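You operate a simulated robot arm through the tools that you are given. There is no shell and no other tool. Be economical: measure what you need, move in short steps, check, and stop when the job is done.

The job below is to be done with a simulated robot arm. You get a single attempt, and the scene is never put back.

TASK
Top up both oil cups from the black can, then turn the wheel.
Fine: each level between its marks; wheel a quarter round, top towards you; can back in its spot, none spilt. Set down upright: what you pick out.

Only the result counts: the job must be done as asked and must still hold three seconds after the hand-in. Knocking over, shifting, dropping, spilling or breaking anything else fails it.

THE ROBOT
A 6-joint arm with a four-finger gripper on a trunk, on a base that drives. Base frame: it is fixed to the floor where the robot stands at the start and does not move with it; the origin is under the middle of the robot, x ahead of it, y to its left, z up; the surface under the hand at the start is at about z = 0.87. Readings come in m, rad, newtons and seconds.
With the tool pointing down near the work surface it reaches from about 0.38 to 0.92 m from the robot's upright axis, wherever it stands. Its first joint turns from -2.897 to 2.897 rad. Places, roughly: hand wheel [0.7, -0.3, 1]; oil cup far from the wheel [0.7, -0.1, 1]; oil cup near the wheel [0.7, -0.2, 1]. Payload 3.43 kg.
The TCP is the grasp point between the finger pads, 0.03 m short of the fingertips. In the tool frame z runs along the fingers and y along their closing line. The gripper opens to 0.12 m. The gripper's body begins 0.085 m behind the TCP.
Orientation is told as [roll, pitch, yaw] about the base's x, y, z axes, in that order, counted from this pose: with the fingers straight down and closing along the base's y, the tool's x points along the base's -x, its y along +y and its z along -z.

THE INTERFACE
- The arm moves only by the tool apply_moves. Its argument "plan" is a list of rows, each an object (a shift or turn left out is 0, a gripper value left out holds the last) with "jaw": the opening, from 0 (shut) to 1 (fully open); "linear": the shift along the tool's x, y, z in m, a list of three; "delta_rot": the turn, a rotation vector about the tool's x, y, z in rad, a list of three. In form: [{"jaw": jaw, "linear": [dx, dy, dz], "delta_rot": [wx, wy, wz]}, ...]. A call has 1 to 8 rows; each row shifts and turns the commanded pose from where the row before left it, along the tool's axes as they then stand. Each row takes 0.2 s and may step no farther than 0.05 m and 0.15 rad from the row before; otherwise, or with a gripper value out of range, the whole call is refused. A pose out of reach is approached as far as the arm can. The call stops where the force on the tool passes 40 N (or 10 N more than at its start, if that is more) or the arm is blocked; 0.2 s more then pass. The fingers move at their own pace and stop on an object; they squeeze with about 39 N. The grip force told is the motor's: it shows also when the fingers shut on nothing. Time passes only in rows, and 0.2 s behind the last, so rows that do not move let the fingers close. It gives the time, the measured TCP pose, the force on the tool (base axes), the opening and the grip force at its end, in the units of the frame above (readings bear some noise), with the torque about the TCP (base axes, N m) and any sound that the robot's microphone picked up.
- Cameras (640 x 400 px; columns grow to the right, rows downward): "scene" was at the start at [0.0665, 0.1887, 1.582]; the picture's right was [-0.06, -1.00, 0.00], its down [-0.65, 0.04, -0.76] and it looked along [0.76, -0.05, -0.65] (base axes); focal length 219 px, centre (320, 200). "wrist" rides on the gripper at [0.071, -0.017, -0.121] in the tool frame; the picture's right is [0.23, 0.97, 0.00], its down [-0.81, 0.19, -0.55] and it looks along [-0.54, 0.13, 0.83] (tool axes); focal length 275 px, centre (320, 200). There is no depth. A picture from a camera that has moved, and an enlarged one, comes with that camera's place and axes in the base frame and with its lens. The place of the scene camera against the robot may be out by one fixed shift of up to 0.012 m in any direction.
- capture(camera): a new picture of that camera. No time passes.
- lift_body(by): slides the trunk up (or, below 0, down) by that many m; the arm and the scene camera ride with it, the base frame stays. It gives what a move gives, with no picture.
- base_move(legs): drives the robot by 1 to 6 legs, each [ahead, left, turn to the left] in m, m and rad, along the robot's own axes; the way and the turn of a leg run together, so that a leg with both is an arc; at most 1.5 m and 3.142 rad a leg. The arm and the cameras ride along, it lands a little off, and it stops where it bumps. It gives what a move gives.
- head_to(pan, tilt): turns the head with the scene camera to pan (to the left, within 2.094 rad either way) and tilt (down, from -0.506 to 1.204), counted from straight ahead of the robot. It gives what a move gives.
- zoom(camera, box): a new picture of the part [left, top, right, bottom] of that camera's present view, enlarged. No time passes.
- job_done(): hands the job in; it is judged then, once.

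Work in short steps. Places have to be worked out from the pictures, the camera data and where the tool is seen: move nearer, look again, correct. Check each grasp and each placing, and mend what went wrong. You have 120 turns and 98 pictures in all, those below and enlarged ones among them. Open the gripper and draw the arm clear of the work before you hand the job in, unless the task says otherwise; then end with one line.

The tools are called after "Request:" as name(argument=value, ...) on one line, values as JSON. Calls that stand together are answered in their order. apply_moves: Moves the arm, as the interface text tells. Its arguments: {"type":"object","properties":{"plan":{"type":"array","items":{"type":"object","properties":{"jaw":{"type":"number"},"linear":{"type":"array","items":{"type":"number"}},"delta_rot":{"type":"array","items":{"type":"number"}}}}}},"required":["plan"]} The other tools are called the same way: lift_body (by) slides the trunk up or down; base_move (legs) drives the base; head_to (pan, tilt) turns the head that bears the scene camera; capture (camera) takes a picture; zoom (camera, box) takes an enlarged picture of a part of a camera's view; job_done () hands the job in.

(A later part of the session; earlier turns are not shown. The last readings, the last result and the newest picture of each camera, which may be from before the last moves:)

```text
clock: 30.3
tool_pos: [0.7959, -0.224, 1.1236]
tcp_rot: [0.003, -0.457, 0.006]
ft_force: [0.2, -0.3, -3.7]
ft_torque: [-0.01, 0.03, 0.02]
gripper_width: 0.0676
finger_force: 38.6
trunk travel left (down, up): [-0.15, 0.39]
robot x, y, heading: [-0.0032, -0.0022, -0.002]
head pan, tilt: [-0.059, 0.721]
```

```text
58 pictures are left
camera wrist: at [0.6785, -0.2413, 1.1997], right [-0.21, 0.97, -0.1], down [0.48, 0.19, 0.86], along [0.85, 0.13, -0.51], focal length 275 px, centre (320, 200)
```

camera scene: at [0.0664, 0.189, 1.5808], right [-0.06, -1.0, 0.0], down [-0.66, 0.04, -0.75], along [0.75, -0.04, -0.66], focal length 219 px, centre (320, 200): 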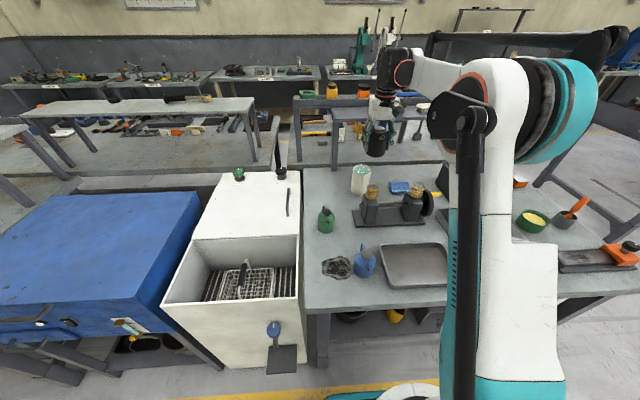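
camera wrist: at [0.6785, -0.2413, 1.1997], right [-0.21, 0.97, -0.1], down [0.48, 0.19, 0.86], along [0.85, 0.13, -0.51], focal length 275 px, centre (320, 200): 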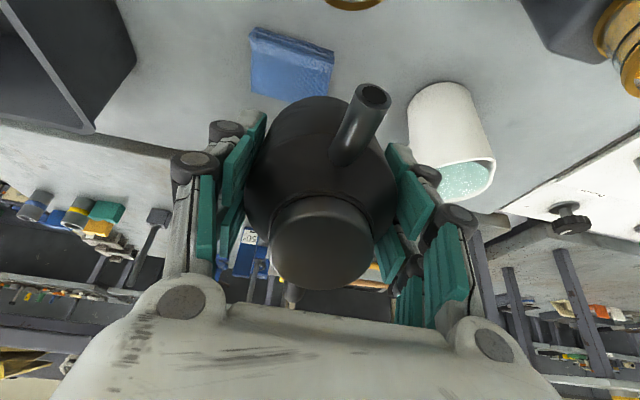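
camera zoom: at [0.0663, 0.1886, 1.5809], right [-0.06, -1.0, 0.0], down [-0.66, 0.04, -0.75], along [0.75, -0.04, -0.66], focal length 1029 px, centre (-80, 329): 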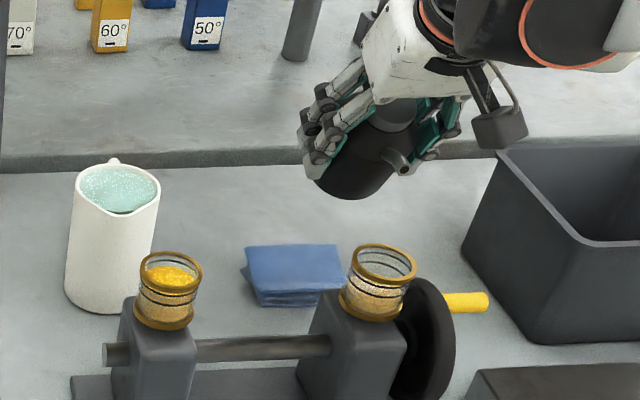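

Alignment estimates for the near cup differ by ~1 cm in x, so I'll reproduce the same pose (0.3 rad tilt, just above the rim) that I used at the first cup and compare the views.

Request:
apply_moves(plan=[{"linear": [0.0083, -0.004, 0.0096], "delta_rot": [0, 0.15, 0]}, {"linear": [0.0066, 0, 0.0215]}, {"linear": [0.006, 0, 0.0195]}, {}])

Request:
zoom(camera="scene", box=[370, 145, 440, 205])

Request:
zoom(camera="wrist", box=[240, 0, 460, 138])

```text
clock: 31.3
tool_pos: [0.7953, -0.229, 1.0672]
tcp_rot: [0.003, -0.308, 0.004]
ft_force: [0.1, 0.1, -2.7]
ft_torque: [0.03, 0.02, -0.01]
gripper_width: 0.0683
finger_force: 39.3
trunk travel left (down, up): [-0.15, 0.39]
robot x, y, heading: [-0.0013, 0.0007, 0.001]
head pan, tilt: [-0.059, 0.721]
```

```text
6.67 times, centred on (405, 175) of scene
camera zoom: at [0.0668, 0.1887, 1.5808], right [-0.06, -1.0, 0.0], down [-0.66, 0.04, -0.75], along [0.75, -0.04, -0.66], focal length 1458 px, centre (-247, 367)
```

zoom: 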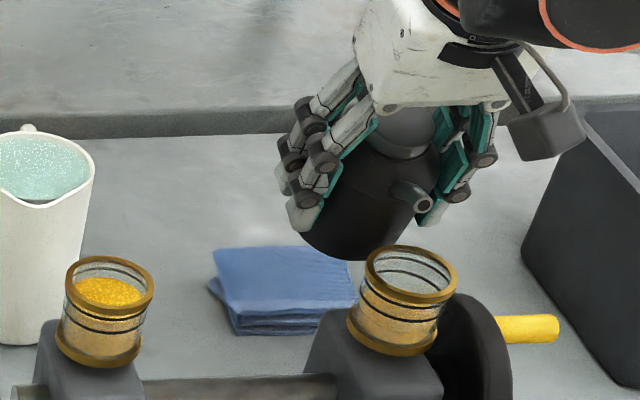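

```text
2.90 times, centred on (350, 69) of wrist
camera zoom: at [0.6904, -0.2468, 1.1611], right [-0.23, 0.97, -0.07], down [0.6, 0.19, 0.77], along [0.77, 0.13, -0.63], focal length 798 px, centre (233, 580)
```

zoom: 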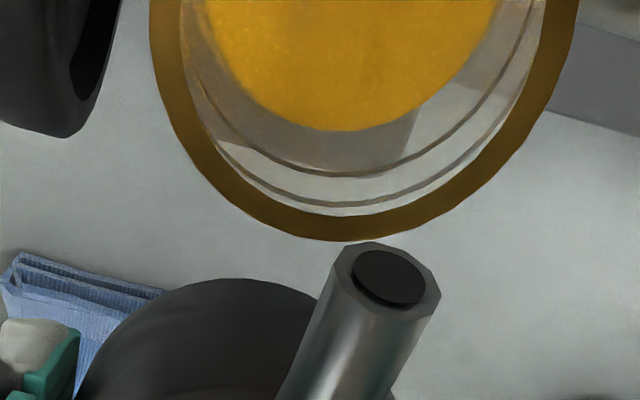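

The two cups have essentially the same x; the tip needs ~5 mm more −y and 12 mm lower. I'll correct that and tilt to 0.6.

Request:
apply_moves(plan=[{"linear": [0.0017, -0.0045, 0.0121]}, {"linear": [-0.0053, 0, -0.0061], "delta_rot": [0, -0.1, 0]}, {"linear": [-0.0053, 0, -0.0061], "delta_rot": [0, -0.1, 0]}, {"linear": [-0.006, 0, -0.0061], "delta_rot": [0, -0.1, 0]}, {}])

Request:
zoom(camera="scene", box=[386, 165, 422, 200])

```text
clock: 32.5
tool_pos: [0.8059, -0.234, 1.079]
tcp_rot: [0.002, -0.611, 0.006]
ft_force: [-0.4, 0.6, -3.3]
ft_torque: [0.02, 0.0, 0.0]
gripper_width: 0.0676
finger_force: 38.9
trunk travel left (down, up): [-0.15, 0.39]
robot x, y, heading: [0.0023, -0.0018, -0.003]
head pan, tilt: [-0.059, 0.721]
```

```text
11.43 times, centred on (404, 182) of scene
camera zoom: at [0.0661, 0.1889, 1.5808], right [-0.06, -1.0, 0.0], down [-0.66, 0.04, -0.75], along [0.75, -0.04, -0.66], focal length 2500 px, centre (-640, 400)
```

zoom: 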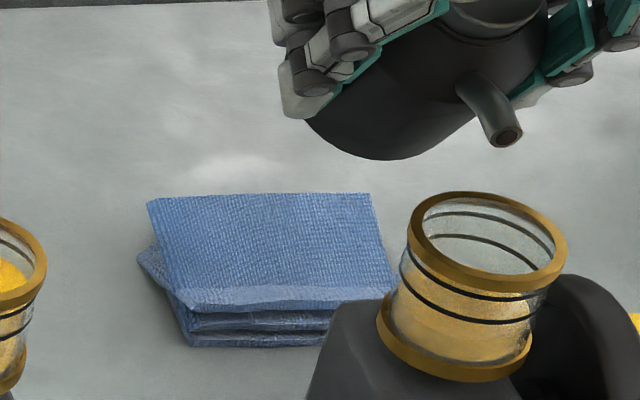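

The tip lines up above the near cup's axis. Tilting to about 0.73 to start pouring.

Request:
apply_moves(plan=[{"linear": [-0.0065, -0.001, -0.0065], "delta_rot": [0, -0.11, 0]}, {}])

Request:
zoom(camera="scene", box=[386, 165, 422, 200])

```text
clock: 33.1
tool_pos: [0.8056, -0.2358, 1.0886]
tcp_rot: [-0.002, -0.721, 0.007]
ft_force: [-0.1, -0.6, -3.0]
ft_torque: [0.0, 0.05, 0.0]
gripper_width: 0.0679
finger_force: 39.3
trunk travel left (down, up): [-0.15, 0.39]
robot x, y, heading: [0.0008, -0.0005, 0.001]
head pan, tilt: [-0.059, 0.721]
```

```text
11.43 times, centred on (404, 182) of scene
camera zoom: at [0.0661, 0.1889, 1.5808], right [-0.06, -1.0, 0.0], down [-0.66, 0.04, -0.75], along [0.75, -0.04, -0.66], focal length 2500 px, centre (-640, 400)
```

zoom: 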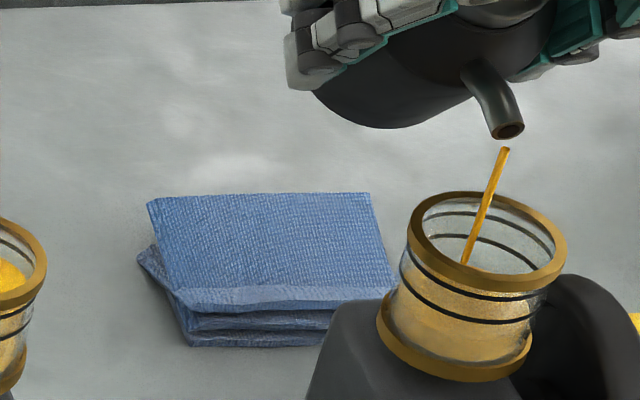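

Stream lands inside the near cup. The level is still low (surface hidden), so I'll tilt slightly more and pour 1.8 s.

Request:
apply_moves(plan=[{"linear": [-0.0024, 0, -0.0024], "delta_rot": [0, -0.04, 0]}, {}, {}, {}, {}, {}, {}, {}])

Request:
zoom(camera="scene", box=[396, 178, 420, 202])

```text
clock: 34.9
tool_pos: [0.8072, -0.236, 1.0919]
tcp_rot: [0.004, -0.759, 0.005]
ft_force: [0.6, -0.2, -2.7]
ft_torque: [-0.02, 0.01, 0.02]
gripper_width: 0.0678
finger_force: 38.8
trunk travel left (down, up): [-0.15, 0.39]
robot x, y, heading: [0.0023, -0.002, 0.003]
head pan, tilt: [-0.059, 0.721]
```

```text
16.00 times, centred on (408, 190) of scene
camera zoom: at [0.0664, 0.1889, 1.5808], right [-0.06, -1.0, 0.0], down [-0.66, 0.04, -0.75], along [0.75, -0.04, -0.66], focal length 3500 px, centre (-1088, 360)
```

zoom: 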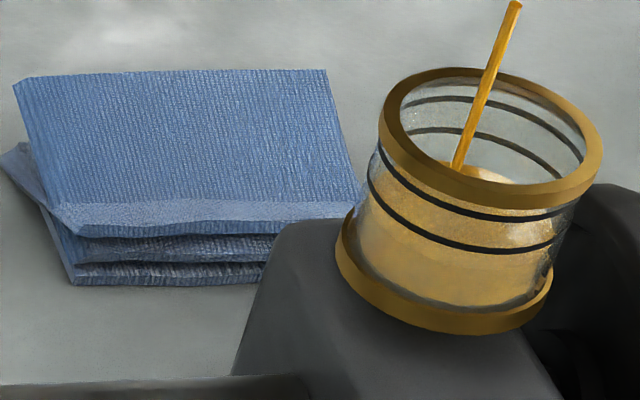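

The surface is now visible just below the lower mark's back arc (edge ~160 px; lower mark ~132, upper ~100). Pour about 3 s more.

Request:
apply_moves(plan=[{}, {}, {}, {}, {}, {}, {}, {}])

Request:
apply_moves(plan=[{}, {}, {}, {}, {}])

Request:
zoom(camera="scene", box=[396, 178, 420, 202])

```text
clock: 36.7
tool_pos: [0.8065, -0.2365, 1.091]
tcp_rot: [0.002, -0.761, 0.007]
ft_force: [-0.4, 0.2, -3.0]
ft_torque: [-0.02, 0.02, 0.02]
gripper_width: 0.0678
finger_force: 39.0
trunk travel left (down, up): [-0.15, 0.39]
robot x, y, heading: [0.0025, -0.0007, 0.001]
head pan, tilt: [-0.059, 0.721]
```

```text
clock: 37.9
tool_pos: [0.8064, -0.236, 1.0915]
tcp_rot: [0.002, -0.76, 0.007]
ft_force: [0.2, 0.1, -2.4]
ft_torque: [-0.02, -0.03, 0.01]
gripper_width: 0.0677
finger_force: 39.2
trunk travel left (down, up): [-0.15, 0.39]
robot x, y, heading: [-0.0022, 0.0009, -0.001]
head pan, tilt: [-0.059, 0.721]
```

```text
16.00 times, centred on (408, 190) of scene
camera zoom: at [0.0664, 0.1889, 1.5808], right [-0.06, -1.0, 0.0], down [-0.66, 0.04, -0.75], along [0.75, -0.04, -0.66], focal length 3500 px, centre (-1088, 360)
```

zoom: 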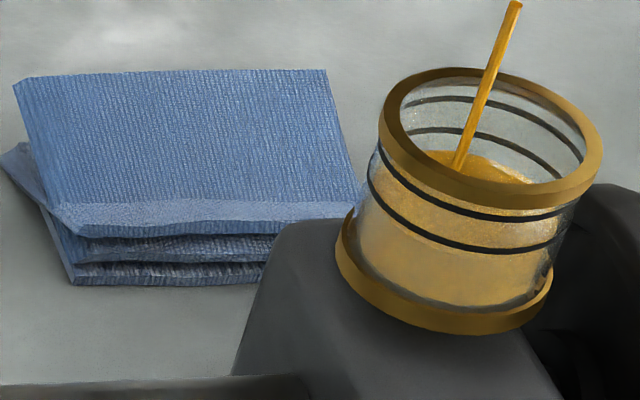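

Rising slowly (~150 px). Flow has weakened, so I'll tilt 0.06 more and pour 3 s.

Request:
apply_moves(plan=[{"linear": [-0.0036, 0, -0.0036], "delta_rot": [0, -0.06, 0]}, {}, {}, {}, {}, {}, {}, {}])

Request:
zoom(camera="scene", box=[396, 178, 420, 202])

```text
clock: 39.7
tool_pos: [0.807, -0.2348, 1.0962]
tcp_rot: [0.001, -0.82, 0.005]
ft_force: [-0.6, -0.1, -2.3]
ft_torque: [0.01, 0.03, -0.01]
gripper_width: 0.0679
finger_force: 39.2
trunk travel left (down, up): [-0.15, 0.39]
robot x, y, heading: [0.0039, 0.0011, 0.003]
head pan, tilt: [-0.059, 0.721]
```

```text
16.00 times, centred on (408, 190) of scene
camera zoom: at [0.0664, 0.1889, 1.5808], right [-0.06, -1.0, 0.0], down [-0.66, 0.04, -0.75], along [0.75, -0.04, -0.66], focal length 3500 px, centre (-1088, 360)
```

zoom: 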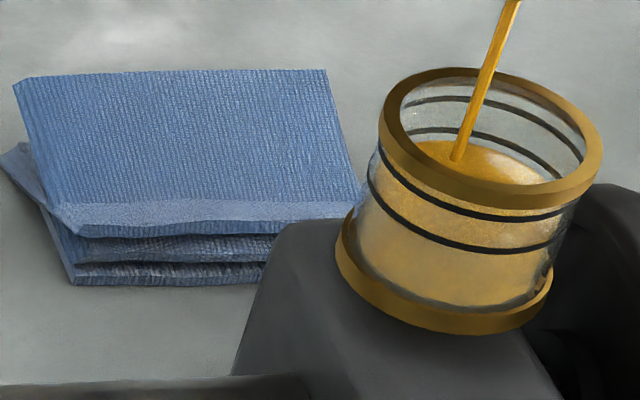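

Edge ~140 px, close to the lower mark. Another ~2.4 s, then check.

Request:
apply_moves(plan=[{}, {}, {}, {}, {}, {}, {}, {}])

Request:
apply_moves(plan=[{}, {}])

Request:
zoom(camera="scene", box=[396, 178, 420, 202])

```text
clock: 41.5
tool_pos: [0.8079, -0.2357, 1.0966]
tcp_rot: [0.003, -0.82, 0.004]
ft_force: [0.7, 0.2, -1.3]
ft_torque: [0.01, 0.01, 0.01]
gripper_width: 0.0677
finger_force: 39.5
trunk travel left (down, up): [-0.15, 0.39]
robot x, y, heading: [0.0016, -0.0004, 0.001]
head pan, tilt: [-0.059, 0.721]
```

```text
clock: 42.1
tool_pos: [0.8071, -0.2353, 1.0972]
tcp_rot: [0.001, -0.82, 0.004]
ft_force: [-0.5, 0.0, -1.9]
ft_torque: [0.03, 0.02, 0.01]
gripper_width: 0.0675
finger_force: 39.5
trunk travel left (down, up): [-0.15, 0.39]
robot x, y, heading: [-0.0007, -0.0003, 0.0]
head pan, tilt: [-0.059, 0.721]
```

```text
16.00 times, centred on (408, 190) of scene
camera zoom: at [0.0664, 0.1889, 1.5808], right [-0.06, -1.0, 0.0], down [-0.66, 0.04, -0.75], along [0.75, -0.04, -0.66], focal length 3500 px, centre (-1088, 360)
```

zoom: 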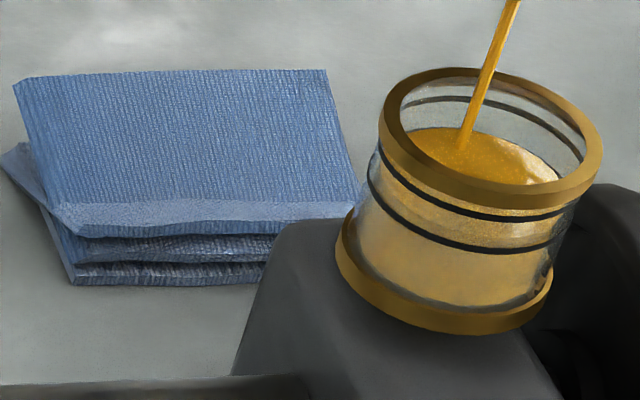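

Level has reached the lower mark (~127 px). About 1.2 s more and then tilt back to stop.

Request:
apply_moves(plan=[{}, {}, {}, {}, {"linear": [0.006, 0, 0.0061], "delta_rot": [0, 0.1, 0]}, {"linear": [0.006, 0, 0.0061], "delta_rot": [0, 0.1, 0]}, {"linear": [0.006, 0, 0.0061], "delta_rot": [0, 0.1, 0]}, {"linear": [0.006, 0, 0.0061], "delta_rot": [0, 0.1, 0]}])

Request:
zoom(camera="scene", box=[396, 178, 420, 202])

```text
clock: 43.9
tool_pos: [0.8039, -0.2355, 1.0634]
tcp_rot: [0.002, -0.418, 0.006]
ft_force: [0.4, -0.5, -2.0]
ft_torque: [0.0, 0.02, 0.0]
gripper_width: 0.0676
finger_force: 39.7
trunk travel left (down, up): [-0.15, 0.39]
robot x, y, heading: [0.0026, -0.0008, -0.001]
head pan, tilt: [-0.059, 0.721]
```

```text
16.00 times, centred on (408, 190) of scene
camera zoom: at [0.0666, 0.1888, 1.5808], right [-0.06, -1.0, 0.0], down [-0.66, 0.04, -0.75], along [0.75, -0.04, -0.66], focal length 3500 px, centre (-1088, 360)
```

zoom: 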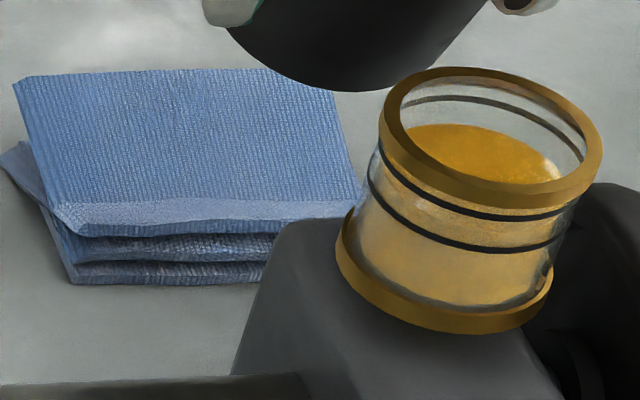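

The near cup is only slightly above the lower mark; I want more margin. I'll pour again briefly.

Request:
apply_moves(plan=[{"linear": [-0.006, 0, -0.0061], "delta_rot": [0, -0.1, 0]}, {"linear": [-0.006, 0, -0.0061], "delta_rot": [0, -0.1, 0]}, {"linear": [-0.006, 0, -0.0061], "delta_rot": [0, -0.1, 0]}, {"linear": [-0.006, 0, -0.0061], "delta_rot": [0, -0.1, 0]}, {}, {}, {}, {}])

Request:
apply_moves(plan=[{}, {"linear": [0.006, 0, 0.0061], "delta_rot": [0, 0.1, 0]}, {"linear": [0.006, 0, 0.0061], "delta_rot": [0, 0.1, 0]}, {"linear": [0.006, 0, 0.0061], "delta_rot": [0, 0.1, 0]}, {"linear": [0.006, 0, 0.0061], "delta_rot": [0, 0.1, 0]}])

Request:
zoom(camera="scene", box=[396, 178, 420, 202])

```text
clock: 45.7
tool_pos: [0.8112, -0.2364, 1.0967]
tcp_rot: [0.002, -0.821, 0.005]
ft_force: [0.6, -0.3, -3.2]
ft_torque: [0.0, 0.01, -0.01]
gripper_width: 0.0677
finger_force: 39.0
trunk travel left (down, up): [-0.15, 0.39]
robot x, y, heading: [0.0022, -0.0004, 0.001]
head pan, tilt: [-0.059, 0.721]
```

```text
clock: 46.9
tool_pos: [0.8072, -0.2348, 1.0622]
tcp_rot: [0.003, -0.42, 0.006]
ft_force: [-0.6, 0.1, -2.7]
ft_torque: [0.01, 0.04, 0.0]
gripper_width: 0.0676
finger_force: 39.0
trunk travel left (down, up): [-0.15, 0.39]
robot x, y, heading: [0.0015, 0.0023, -0.001]
head pan, tilt: [-0.059, 0.721]
```

```text
16.00 times, centred on (408, 190) of scene
camera zoom: at [0.0666, 0.1888, 1.5808], right [-0.06, -1.0, 0.0], down [-0.66, 0.04, -0.75], along [0.75, -0.04, -0.66], focal length 3500 px, centre (-1088, 360)
```

zoom: 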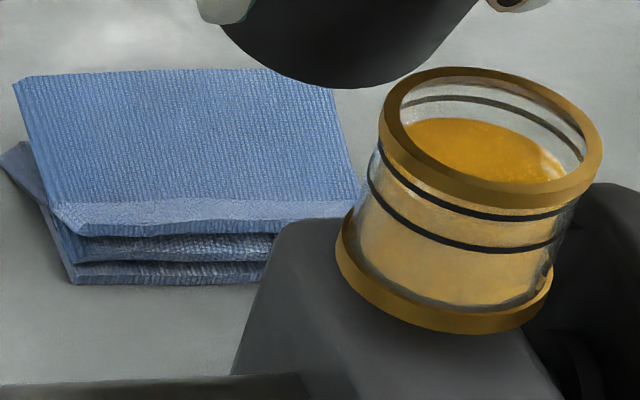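

Both cups look mid-way between marks. I'll raise, bring the can upright, and carry it back high.

Request:
apply_moves(plan=[{"linear": [-0.018, 0, -0.04]}, {"linear": [-0.018, 0, -0.04]}, {"linear": [-0.018, 0, -0.04]}, {"delta_rot": [0, 0.14, 0]}, {"delta_rot": [0, 0.14, 0]}, {"delta_rot": [0, 0.14, 0]}, {}])

Request:
apply_moves(plan=[{"linear": [0, 0.045, -0.02]}, {"linear": [0, 0.045, 0]}, {"linear": [0, 0.045, 0]}, {"linear": [0.02, 0.04, 0]}, {"linear": [0.03, 0.035, 0]}, {"linear": [0.035, 0.03, 0]}, {"linear": [0.04, 0.025, 0]}, {"linear": [0.04, 0.025, 0]}])

```text
clock: 48.5
tool_pos: [0.8074, -0.2344, 1.1932]
tcp_rot: [-0.001, 0.003, 0.006]
ft_force: [0.3, -0.6, -2.9]
ft_torque: [-0.01, 0.05, 0.01]
gripper_width: 0.0677
finger_force: 38.8
trunk travel left (down, up): [-0.15, 0.39]
robot x, y, heading: [0.0011, 0.0009, 0.002]
head pan, tilt: [-0.059, 0.721]
```

```text
clock: 50.3
tool_pos: [0.6389, 0.0534, 1.2167]
tcp_rot: [0.001, 0.001, 0.007]
ft_force: [-0.5, 0.2, -2.8]
ft_torque: [0.0, -0.01, -0.02]
gripper_width: 0.0675
finger_force: 39.2
trunk travel left (down, up): [-0.15, 0.39]
robot x, y, heading: [0.0011, -0.0022, 0.002]
head pan, tilt: [-0.059, 0.721]
```

Still level and gripped. Now over the spot and down to a few cm above it.

Request:
apply_moves(plan=[{"linear": [0.0342, 0.017, 0]}, {"linear": [0.0342, 0.017, 0]}, {"linear": [0.0342, 0.017, 0]}, {"linear": [0.0342, 0.017, 0]}, {"linear": [0.0342, 0.017, 0]}, {}])

Request:
apply_moves(plan=[{"linear": [0, 0, 0.045]}, {"linear": [0, 0, 0.045]}, {"linear": [0, 0, 0.045]}, {"linear": [0, 0, 0.045]}, {"linear": [0, 0, 0.04]}, {"linear": [0, 0, 0.03]}, {}])

Request:
capture(camera="wrist")

Request:
zoom(camera="scene", box=[310, 230, 390, 290])

```text
clock: 51.7
tool_pos: [0.4718, 0.1387, 1.2146]
tcp_rot: [-0.001, 0.001, 0.005]
ft_force: [1.0, 0.5, -2.3]
ft_torque: [-0.04, 0.06, -0.07]
gripper_width: 0.0675
finger_force: 39.3
trunk travel left (down, up): [-0.15, 0.39]
robot x, y, heading: [-0.0016, -0.001, 0.005]
head pan, tilt: [-0.059, 0.721]
```

```text
clock: 53.3
tool_pos: [0.4691, 0.1368, 0.9639]
tcp_rot: [-0.001, 0.0, 0.008]
ft_force: [0.8, 0.5, -3.2]
ft_torque: [-0.01, 0.02, -0.02]
gripper_width: 0.0675
finger_force: 39.2
trunk travel left (down, up): [-0.15, 0.39]
robot x, y, heading: [-0.001, 0.0021, -0.001]
head pan, tilt: [-0.059, 0.721]
```

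```text
47 pictures are left
camera wrist: at [0.398, 0.1205, 1.084], right [-0.24, 0.97, 0.0], down [0.81, 0.2, 0.55], along [0.54, 0.13, -0.83], focal length 275 px, centre (320, 200)
```

wrist: 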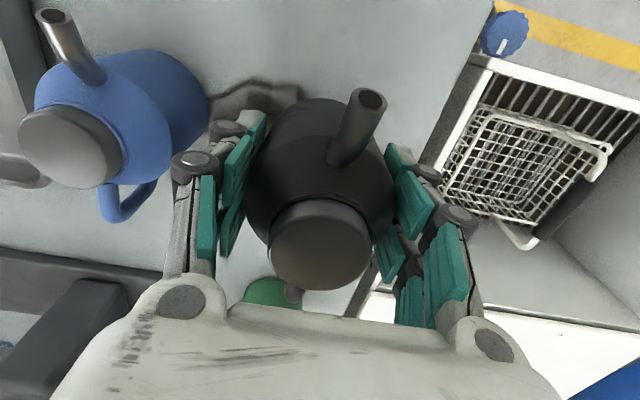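

```text
6.67 times, centred on (350, 260) of scene
camera zoom: at [0.0664, 0.1892, 1.5808], right [-0.06, -1.0, 0.0], down [-0.66, 0.04, -0.75], along [0.75, -0.04, -0.66], focal length 1458 px, centre (120, -200)
```

zoom: 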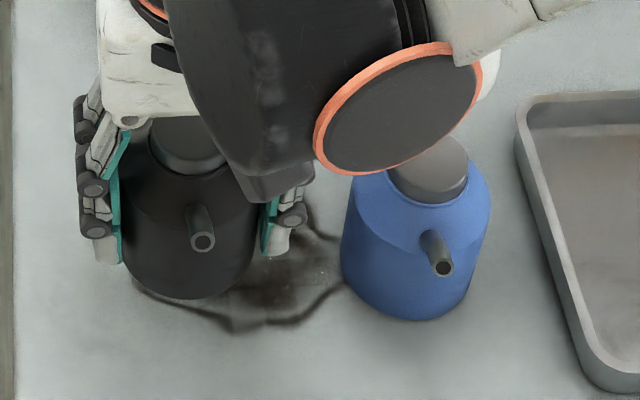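

Aligned over its old spot. Lowering gently until contact at about z = 0.918.

Request:
apply_moves(plan=[{"linear": [0.001, 0.001, 0.02]}, {"linear": [0, 0, 0.015]}, {"linear": [0, 0, 0.008]}, {}])

Request:
apply_moves(plan=[{"linear": [0, 0, 0.002]}, {}])

Request:
zoom(camera="scene", box=[310, 230, 390, 290])

```text
clock: 54.3
tool_pos: [0.4691, 0.1379, 0.9224]
tcp_rot: [0.001, 0.001, 0.006]
ft_force: [-0.1, 0.5, -1.7]
ft_torque: [-0.02, 0.02, -0.01]
gripper_width: 0.0677
finger_force: 38.8
trunk travel left (down, up): [-0.15, 0.39]
robot x, y, heading: [-0.0023, 0.0012, -0.002]
head pan, tilt: [-0.059, 0.721]
```

```text
clock: 54.9
tool_pos: [0.4683, 0.1388, 0.9203]
tcp_rot: [-0.001, 0.0, 0.005]
ft_force: [0.0, 0.0, -2.1]
ft_torque: [-0.01, -0.01, -0.01]
gripper_width: 0.0677
finger_force: 38.7
trunk travel left (down, up): [-0.15, 0.39]
robot x, y, heading: [0.0024, 0.0021, 0.003]
head pan, tilt: [-0.059, 0.721]
```

```text
6.67 times, centred on (350, 260) of scene
camera zoom: at [0.0662, 0.1892, 1.5808], right [-0.06, -1.0, 0.0], down [-0.66, 0.04, -0.75], along [0.75, -0.04, -0.66], focal length 1458 px, centre (120, -200)
```

zoom: 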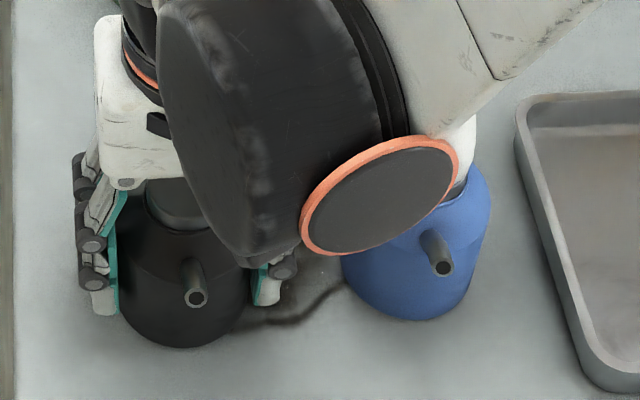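

Not touching yet (base edge ~3–4 mm high vs the original picture). Creeping lower.

Request:
apply_moves(plan=[{"linear": [0, 0, 0.002]}, {"linear": [0, 0, 0.001]}, {}])

Request:
zoom(camera="scene", box=[310, 230, 390, 290])

```text
clock: 55.7
tool_pos: [0.4685, 0.1393, 0.917]
tcp_rot: [0.002, -0.002, 0.006]
ft_force: [6.3, 1.2, 28.7]
ft_torque: [0.08, -0.21, -0.09]
gripper_width: 0.068
finger_force: 39.1
trunk travel left (down, up): [-0.15, 0.39]
robot x, y, heading: [-0.0019, 0.0025, 0.0]
head pan, tilt: [-0.059, 0.721]
```

```text
6.67 times, centred on (350, 260) of scene
camera zoom: at [0.065, 0.1888, 1.5811], right [-0.06, -1.0, 0.0], down [-0.66, 0.04, -0.75], along [0.75, -0.04, -0.66], focal length 1458 px, centre (120, -200)
```

zoom: 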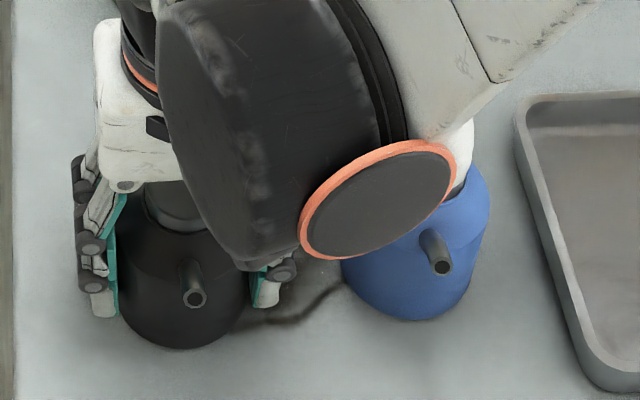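

Contact (29 N). The can sits ~3–4 mm too far from me versus the original picture; I'll unload, shift 4 mm, settle and release.

Request:
apply_moves(plan=[{"linear": [0, 0, -0.003]}, {"linear": [0.004, 0, 0]}, {"linear": [0, 0, 0.002]}, {}])

Request:
apply_moves(plan=[{"jaw": 0.6}, {"jaw": 0.7}, {"jaw": 0.76}, {}])

Request:
zoom(camera="scene", box=[310, 230, 390, 290])

Request:
capture(camera="wrist")

```text
clock: 56.7
tool_pos: [0.4635, 0.1392, 0.9171]
tcp_rot: [0.0, 0.0, 0.008]
ft_force: [-0.6, -0.2, -0.9]
ft_torque: [0.01, 0.02, -0.04]
gripper_width: 0.0675
finger_force: 38.8
trunk travel left (down, up): [-0.15, 0.39]
robot x, y, heading: [-0.0025, 0.0028, -0.003]
head pan, tilt: [-0.059, 0.721]
```

```text
clock: 57.7
tool_pos: [0.4637, 0.1389, 0.9169]
tcp_rot: [0.002, -0.001, 0.006]
ft_force: [0.0, 0.3, 0.4]
ft_torque: [-0.03, 0.03, -0.01]
gripper_width: 0.0911
finger_force: 0.0
trunk travel left (down, up): [-0.15, 0.39]
robot x, y, heading: [-0.0017, -0.0033, -0.003]
head pan, tilt: [-0.059, 0.721]
```

```text
6.67 times, centred on (350, 260) of scene
camera zoom: at [0.066, 0.1891, 1.5808], right [-0.06, -1.0, 0.0], down [-0.66, 0.04, -0.75], along [0.75, -0.04, -0.66], focal length 1458 px, centre (120, -200)
```

zoom: 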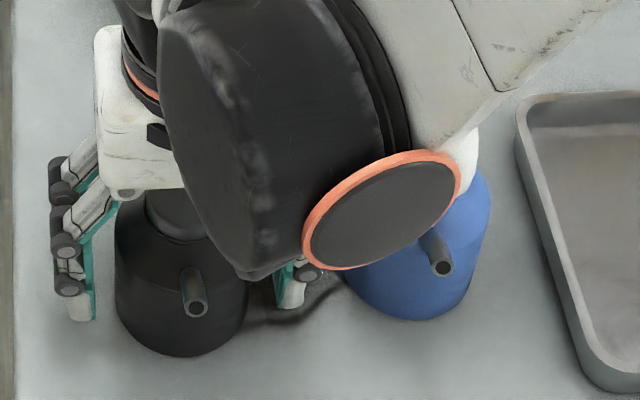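

```text
42 pictures are left
camera wrist: at [0.3923, 0.1221, 1.0378], right [-0.24, 0.97, 0.0], down [0.81, 0.2, 0.55], along [0.54, 0.13, -0.83], focal length 275 px, centre (320, 200)
```

wrist: 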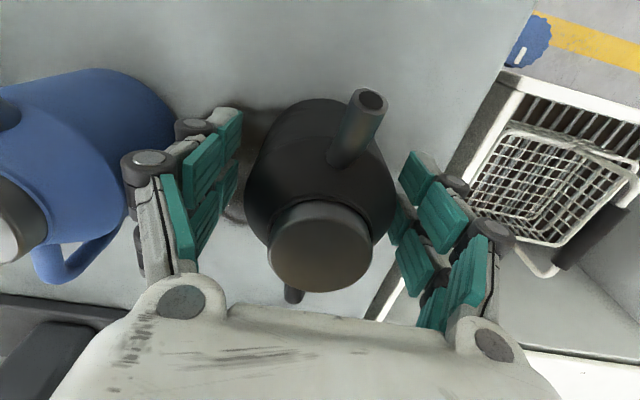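

The can now matches its original pixels (spout 196,306; base 356) and stands upright. Retreating straight up.

Request:
apply_moves(plan=[{"linear": [0, 0, -0.03]}, {"linear": [0, 0, -0.045]}, {"linear": [0, 0, -0.045]}, {"linear": [0, 0, -0.045]}, {"linear": [0, 0, -0.045]}, {"linear": [0, 0, -0.045]}, {"linear": [0, 0, -0.045]}, {"linear": [-0.02, -0.03, -0.02]}])

Request:
apply_moves(plan=[{"linear": [-0.01, -0.045, 0]}, {"linear": [-0.01, -0.045, 0]}, {"linear": [-0.01, -0.045, 0]}, {"linear": [-0.01, -0.045, 0]}, {"linear": [-0.01, -0.045, 0]}, {"linear": [-0.01, -0.045, 0]}, {"linear": [-0.01, -0.045, 0]}])

Request:
capture(camera="wrist")

Request:
capture(camera="scene")

```text
clock: 59.5
tool_pos: [0.4837, 0.1083, 1.2389]
tcp_rot: [0.001, 0.0, 0.007]
ft_force: [0.0, 0.2, -0.2]
ft_torque: [-0.03, 0.01, 0.0]
gripper_width: 0.0912
finger_force: 0.1
trunk travel left (down, up): [-0.15, 0.39]
robot x, y, heading: [0.0029, -0.0004, -0.001]
head pan, tilt: [-0.059, 0.721]
```

```text
clock: 61.1
tool_pos: [0.558, -0.206, 1.2369]
tcp_rot: [0.001, 0.0, 0.006]
ft_force: [-0.5, 0.0, 0.0]
ft_torque: [-0.02, 0.02, -0.02]
gripper_width: 0.0911
finger_force: 0.0
trunk travel left (down, up): [-0.15, 0.39]
robot x, y, heading: [0.0006, -0.0021, -0.001]
head pan, tilt: [-0.059, 0.721]
```

```text
41 pictures are left
camera wrist: at [0.4862, -0.2237, 1.358], right [-0.24, 0.97, 0.0], down [0.81, 0.2, 0.55], along [0.54, 0.13, -0.83], focal length 275 px, centre (320, 200)
```

wrist: 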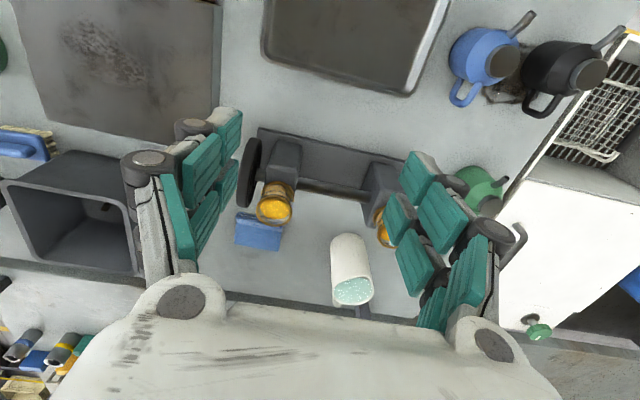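

```text
40 pictures are left
camera scene: at [0.0663, 0.1885, 1.5808], right [-0.06, -1.0, 0.0], down [-0.66, 0.04, -0.75], along [0.75, -0.04, -0.66], focal length 219 px, centre (320, 200)
```

scene: 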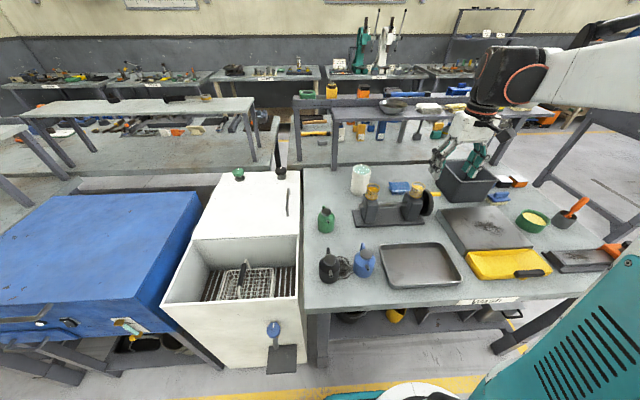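

All three cans and cups look undisturbed. I'll zoom on the wheel and cups, then get the wrist camera over the wheel.

Request:
zoom(camera="scene", box=[395, 175, 455, 225])

Request:
apply_moves(plan=[{"jaw": 0.3, "linear": [0, -0.045, 0]}, {"linear": [0, -0.045, 0]}, {"linear": [0, -0.045, 0]}, {"linear": [0, -0.03, 0]}])

Request:
capture(camera="wrist")

```text
8.00 times, centred on (425, 200) of scene
camera zoom: at [0.0663, 0.1885, 1.5808], right [-0.06, -1.0, 0.0], down [-0.66, 0.04, -0.75], along [0.75, -0.04, -0.66], focal length 1750 px, centre (-520, 200)
```

zoom: 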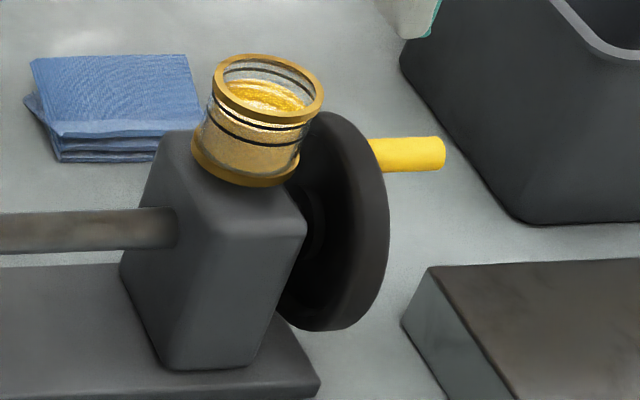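

```text
clock: 62.1
tool_pos: [0.5581, -0.3723, 1.24]
tcp_rot: [0.002, 0.0, 0.008]
ft_force: [-0.5, -0.4, 0.5]
ft_torque: [0.04, 0.01, -0.02]
gripper_width: 0.0359
finger_force: 0.1
trunk travel left (down, up): [-0.15, 0.39]
robot x, y, heading: [-0.0019, 0.0025, -0.0]
head pan, tilt: [-0.059, 0.721]
```

```text
38 pictures are left
camera wrist: at [0.487, -0.3888, 1.3583], right [-0.24, 0.97, 0.0], down [0.81, 0.2, 0.55], along [0.54, 0.13, -0.83], focal length 275 px, centre (320, 200)
```

wrist: 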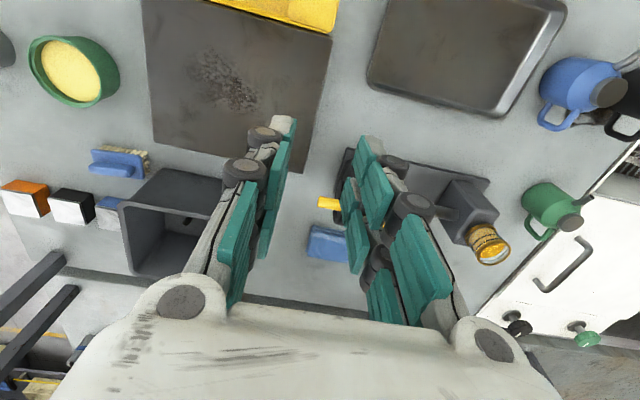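

The handle triangulates to a tip at about (0.718, −0.333, 1.013), with the shaft axis at z ≈ 0.972: the handle is on top, radius ~0.04. I'll yaw the hand 90° so the fingers close along x and the camera sits on the −y side, over the wheel.

Request:
apply_moves(plan=[{"jaw": 0.35, "linear": [-0.04, 0.002, 0], "delta_rot": [0, 0, -0.14]}, {"delta_rot": [0, 0, -0.14]}, {"delta_rot": [0, 0, -0.14]}, {"delta_rot": [0, 0, -0.14]}, {"delta_rot": [0, 0, -0.14]}, {"delta_rot": [0, 0, -0.14]}, {"delta_rot": [0, 0, -0.14]}, {"delta_rot": [0, 0, -0.14]}])

Request:
apply_moves(plan=[{"delta_rot": [0, 0, -0.15]}, {"delta_rot": [0, 0, -0.15]}, {"delta_rot": [0, 0, -0.145]}, {}])

```text
clock: 63.9
tool_pos: [0.5983, -0.3684, 1.2377]
tcp_rot: [-0.002, 0.0, 1.13]
ft_force: [0.4, 0.4, 0.4]
ft_torque: [0.01, 0.02, -0.01]
gripper_width: 0.0419
finger_force: 0.1
trunk travel left (down, up): [-0.15, 0.39]
robot x, y, heading: [-0.0008, 0.0022, -0.002]
head pan, tilt: [-0.059, 0.721]
```

```text
clock: 64.9
tool_pos: [0.598, -0.3684, 1.2383]
tcp_rot: [0.002, 0.001, 1.572]
ft_force: [0.4, 0.2, 0.0]
ft_torque: [0.01, -0.03, 0.03]
gripper_width: 0.0417
finger_force: 0.1
trunk travel left (down, up): [-0.15, 0.39]
robot x, y, heading: [0.0007, 0.0042, 0.001]
head pan, tilt: [-0.059, 0.721]
```

Yaw is exactly 1.572. Now move above the handle (tool −y = base +x) and look.

Request:
apply_moves(plan=[{"linear": [0, -0.04, 0]}, {"linear": [0, -0.04, 0]}, {"linear": [-0.01, -0.039, 0.03]}, {"linear": [0, 0, 0.03]}, {}])

Request:
capture(camera="wrist")

Request:
capture(camera="scene")

```text
refused: row 3 steps farther than a row can; nothing moved
```

```text
37 pictures are left
camera wrist: at [0.6142, -0.4398, 1.3576], right [-0.97, -0.23, 0.0], down [-0.19, 0.81, 0.55], along [-0.13, 0.54, -0.83], focal length 275 px, centre (320, 200)
```

wrist: 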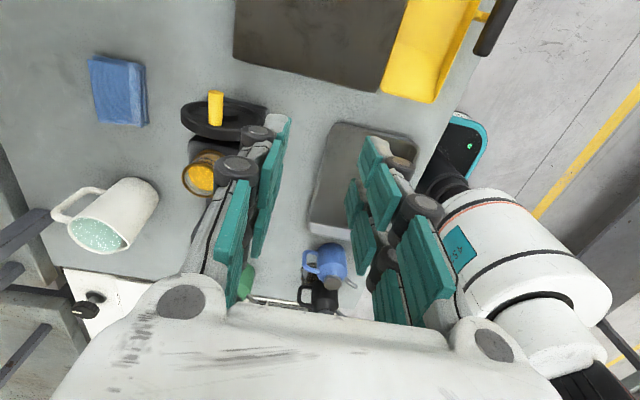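

```text
36 pictures are left
camera scene: at [0.0661, 0.1889, 1.5808], right [-0.06, -1.0, 0.0], down [-0.66, 0.04, -0.75], along [0.75, -0.04, -0.66], focal length 219 px, centre (320, 200)
```

scene: 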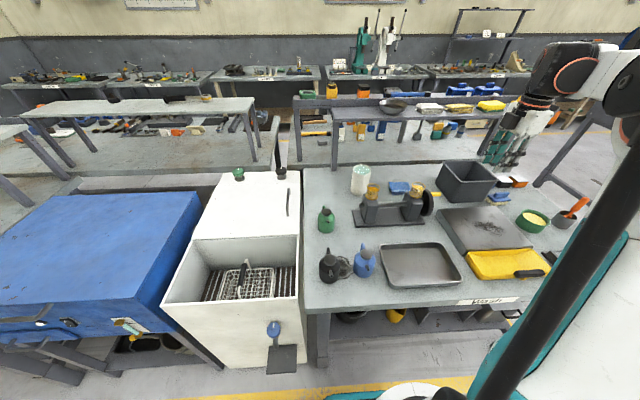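

Refused (a step was slightly too long); resend in shorter rows.

Request:
apply_moves(plan=[{"linear": [0, -0.04, 0]}, {"linear": [0, -0.04, 0]}, {"linear": [-0.01, -0.039, 0.0]}, {"linear": [0, 0, 0.03]}, {"linear": [0, 0, 0.03]}, {}])

Request:
capture(camera="wrist")

```text
clock: 66.3
tool_pos: [0.7153, -0.3603, 1.1767]
tcp_rot: [0.0, 0.001, 1.57]
ft_force: [1.3, -1.0, 0.1]
ft_torque: [0.01, -0.01, -0.02]
gripper_width: 0.0418
finger_force: 0.1
trunk travel left (down, up): [-0.15, 0.39]
robot x, y, heading: [0.0037, 0.0026, 0.0]
head pan, tilt: [-0.059, 0.721]
```

```text
35 pictures are left
camera wrist: at [0.7331, -0.4308, 1.2973], right [-0.97, -0.23, 0.0], down [-0.19, 0.81, 0.55], along [-0.13, 0.54, -0.83], focal length 275 px, centre (320, 200)
```

wrist: 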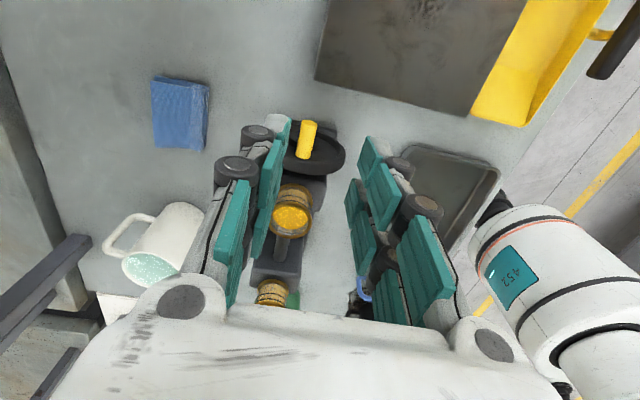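

The handle lies along x ≈ 0.720, y from −0.298 to −0.338, z ≈ 1.012. I'll move over it and stop with fingertips just above.

Request:
apply_moves(plan=[{"linear": [-0.0405, -0.0045, 0]}, {"linear": [0, 0, 0.04]}, {"linear": [0, 0, 0.04]}, {"linear": [0, 0, 0.03]}, {}])

Request:
capture(camera="wrist")

Request:
zoom(camera="scene", box=[390, 155, 470, 225])

```text
clock: 67.5
tool_pos: [0.7196, -0.3189, 1.0663]
tcp_rot: [0.0, -0.001, 1.572]
ft_force: [-0.4, -0.2, 0.5]
ft_torque: [0.01, -0.01, 0.02]
gripper_width: 0.0421
finger_force: 0.1
trunk travel left (down, up): [-0.15, 0.39]
robot x, y, heading: [0.0017, 0.0002, 0.0]
head pan, tilt: [-0.059, 0.721]
```

```text
34 pictures are left
camera wrist: at [0.7365, -0.3897, 1.1871], right [-0.97, -0.23, 0.0], down [-0.19, 0.81, 0.55], along [-0.13, 0.54, -0.83], focal length 275 px, centre (320, 200)
```

wrist: 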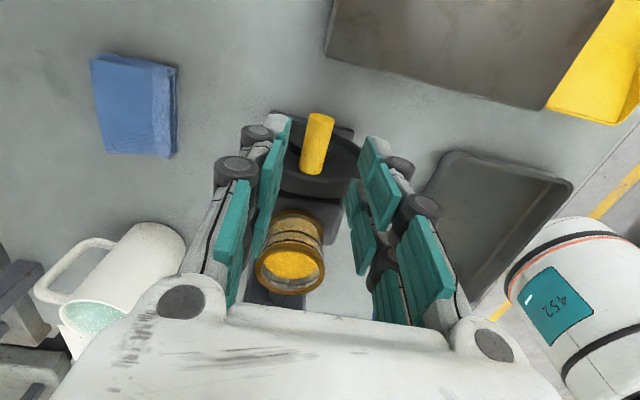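

```text
5.71 times, centred on (430, 190) of scene
camera zoom: at [0.0664, 0.1888, 1.5809], right [-0.06, -1.0, 0.0], down [-0.66, 0.04, -0.75], along [0.75, -0.04, -0.66], focal length 1250 px, centre (-309, 257)
```

zoom: 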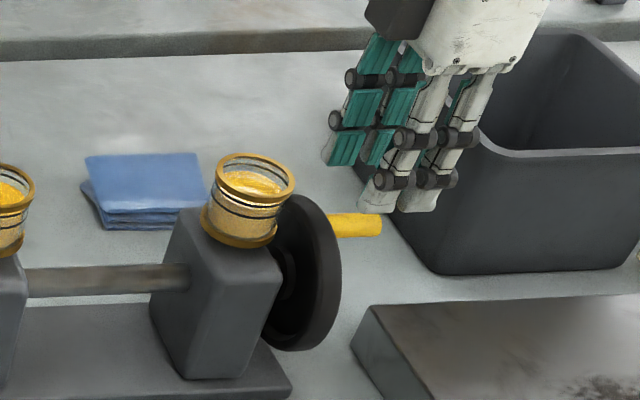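

Handle is centred between the fingers. I'll back off 5 mm from the wheel face and descend to straddle it.

Request:
apply_moves(plan=[{"linear": [0.005, -0.001, 0]}, {"linear": [0, 0, 0.03]}, {"linear": [0, 0, 0.026]}, {}])

Request:
zoom(camera="wrist", box=[220, 80, 420, 300])

Request:
zoom(camera="scene", box=[390, 155, 470, 225])

```text
clock: 68.5
tool_pos: [0.7222, -0.3246, 1.0105]
tcp_rot: [-0.001, 0.0, 1.568]
ft_force: [-0.1, 0.7, -0.1]
ft_torque: [-0.02, 0.02, -0.01]
gripper_width: 0.0419
finger_force: 0.1
trunk travel left (down, up): [-0.15, 0.39]
robot x, y, heading: [-0.0006, 0.0009, -0.001]
head pan, tilt: [-0.059, 0.721]
```

```text
1.82 times, centred on (320, 190) of wrist
camera zoom: at [0.7382, -0.3944, 1.1312], right [-0.97, -0.23, 0.0], down [-0.19, 0.81, 0.55], along [-0.13, 0.54, -0.83], focal length 500 px, centre (320, 218)
```

zoom: 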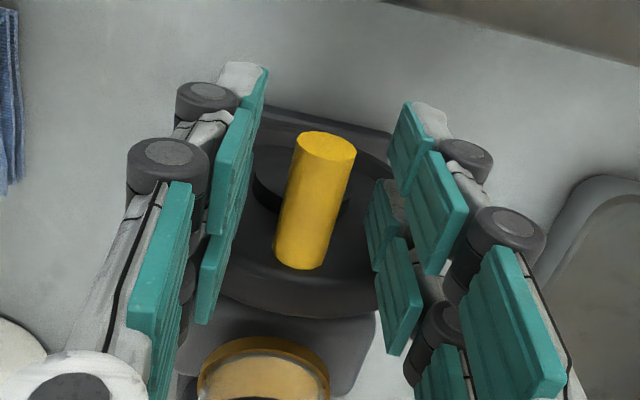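

```text
5.71 times, centred on (430, 190) of scene
camera zoom: at [0.0663, 0.1889, 1.5808], right [-0.06, -1.0, 0.0], down [-0.66, 0.04, -0.75], along [0.75, -0.04, -0.66], focal length 1250 px, centre (-309, 257)
```

zoom: 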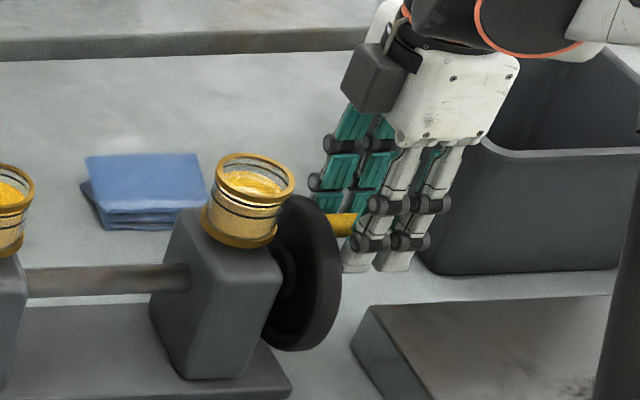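

The fingers straddle the yellow handle, which sits directly above the hub. Closing on it.

Request:
apply_moves(plan=[{"jaw": 0.22}, {"jaw": 0.1}, {"jaw": 0.1}])

```text
clock: 69.3
tool_pos: [0.7213, -0.3234, 1.0104]
tcp_rot: [0.0, 0.001, 1.571]
ft_force: [0.9, -0.1, -0.4]
ft_torque: [0.03, -0.07, -0.05]
gripper_width: 0.017
finger_force: 45.1
trunk travel left (down, up): [-0.15, 0.39]
robot x, y, heading: [0.0, 0.0004, 0.002]
head pan, tilt: [-0.059, 0.721]
```

Gripped (17 mm, 45 N). I'll take it along a 42 mm-radius arc toward me, first 30°, and check forces.

Request:
apply_moves(plan=[{"linear": [0, 0.0055, 0.0004]}, {"linear": [0, 0.0054, 0.001]}, {"linear": [0, 0.0052, 0.0018]}, {"linear": [0, 0.0049, 0.0024]}, {}])

Request:
zoom(camera="wrist", box=[220, 80, 420, 300])

```text
clock: 70.5
tool_pos: [0.7011, -0.3232, 1.005]
tcp_rot: [-0.001, -0.002, 1.572]
ft_force: [9.3, -1.3, 1.5]
ft_torque: [0.17, -0.44, -0.06]
gripper_width: 0.017
finger_force: 45.1
trunk travel left (down, up): [-0.15, 0.39]
robot x, y, heading: [-0.0001, -0.0018, 0.005]
head pan, tilt: [-0.059, 0.721]
```

```text
1.82 times, centred on (320, 190) of wrist
camera zoom: at [0.718, -0.3942, 1.1261], right [-0.97, -0.23, 0.0], down [-0.19, 0.81, 0.55], along [-0.13, 0.54, -0.83], focal length 500 px, centre (320, 218)
```

zoom: 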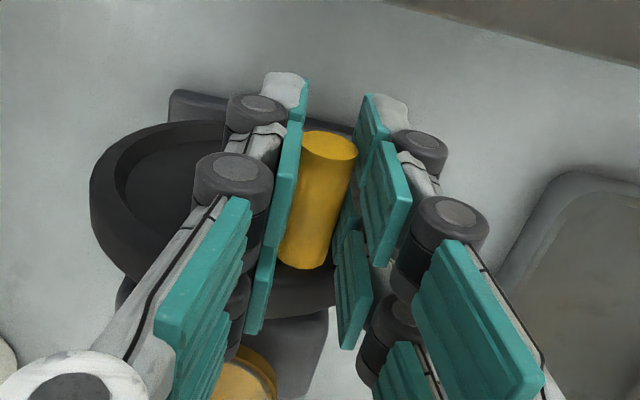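

The wheel is turning with the handle and only ~9 N drag. Continue to about 60°.

Request:
apply_moves(plan=[{"linear": [0, 0.0046, 0.0031]}, {"linear": [0, 0.0041, 0.0036]}, {"linear": [0, 0.0036, 0.0041]}, {"linear": [0, 0.0031, 0.0046]}, {}])

Request:
apply_moves(plan=[{"linear": [0, 0.0024, 0.0049]}, {"linear": [0, 0.0018, 0.0052]}, {"linear": [0, 0.001, 0.0054]}, {"linear": [0, 0.0004, 0.0055]}, {}])

Request:
zoom(camera="wrist", box=[220, 80, 420, 300])

Request:
zoom(camera="scene", box=[390, 155, 470, 225])

```text
clock: 71.7
tool_pos: [0.6863, -0.3223, 0.9906]
tcp_rot: [0.0, 0.0, 1.571]
ft_force: [9.5, 0.4, 3.0]
ft_torque: [-0.05, -0.44, -0.09]
gripper_width: 0.017
finger_force: 45.1
trunk travel left (down, up): [-0.15, 0.39]
robot x, y, heading: [-0.0009, 0.0011, -0.003]
head pan, tilt: [-0.059, 0.721]
```

```text
clock: 72.9
tool_pos: [0.6778, -0.3234, 0.9705]
tcp_rot: [-0.002, 0.0, 1.569]
ft_force: [-1.3, 5.8, 5.4]
ft_torque: [0.46, -0.18, -0.04]
gripper_width: 0.0168
finger_force: 44.5
trunk travel left (down, up): [-0.15, 0.39]
robot x, y, heading: [-0.0009, 0.0001, -0.002]
head pan, tilt: [-0.059, 0.721]
```

```text
1.82 times, centred on (320, 190) of wrist
camera zoom: at [0.6952, -0.3942, 1.0905], right [-0.97, -0.23, 0.0], down [-0.19, 0.81, 0.55], along [-0.13, 0.54, -0.83], focal length 500 px, centre (320, 218)
```

zoom: 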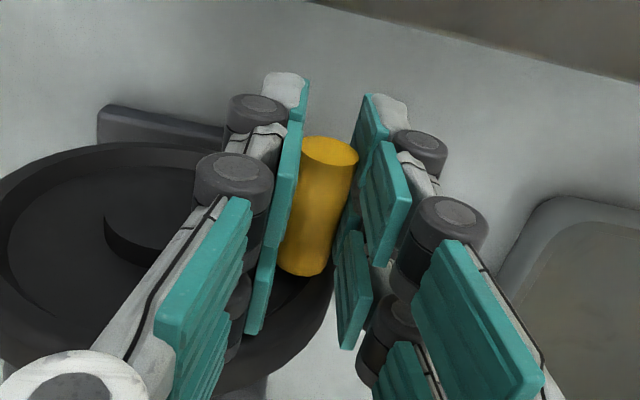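

```text
5.71 times, centred on (430, 190) of scene
camera zoom: at [0.0654, 0.1897, 1.5807], right [-0.06, -1.0, 0.0], down [-0.66, 0.04, -0.75], along [0.75, -0.04, -0.66], focal length 1250 px, centre (-309, 257)
```

zoom: 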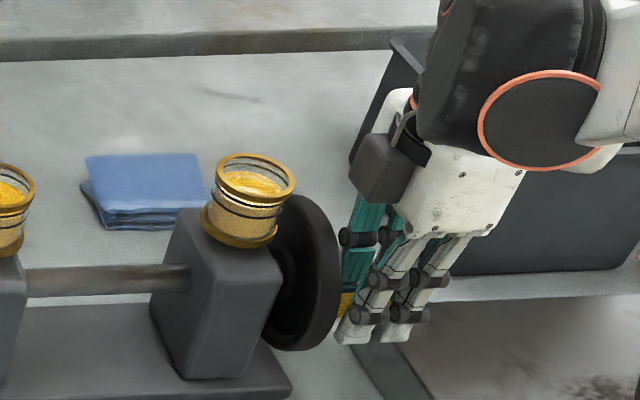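

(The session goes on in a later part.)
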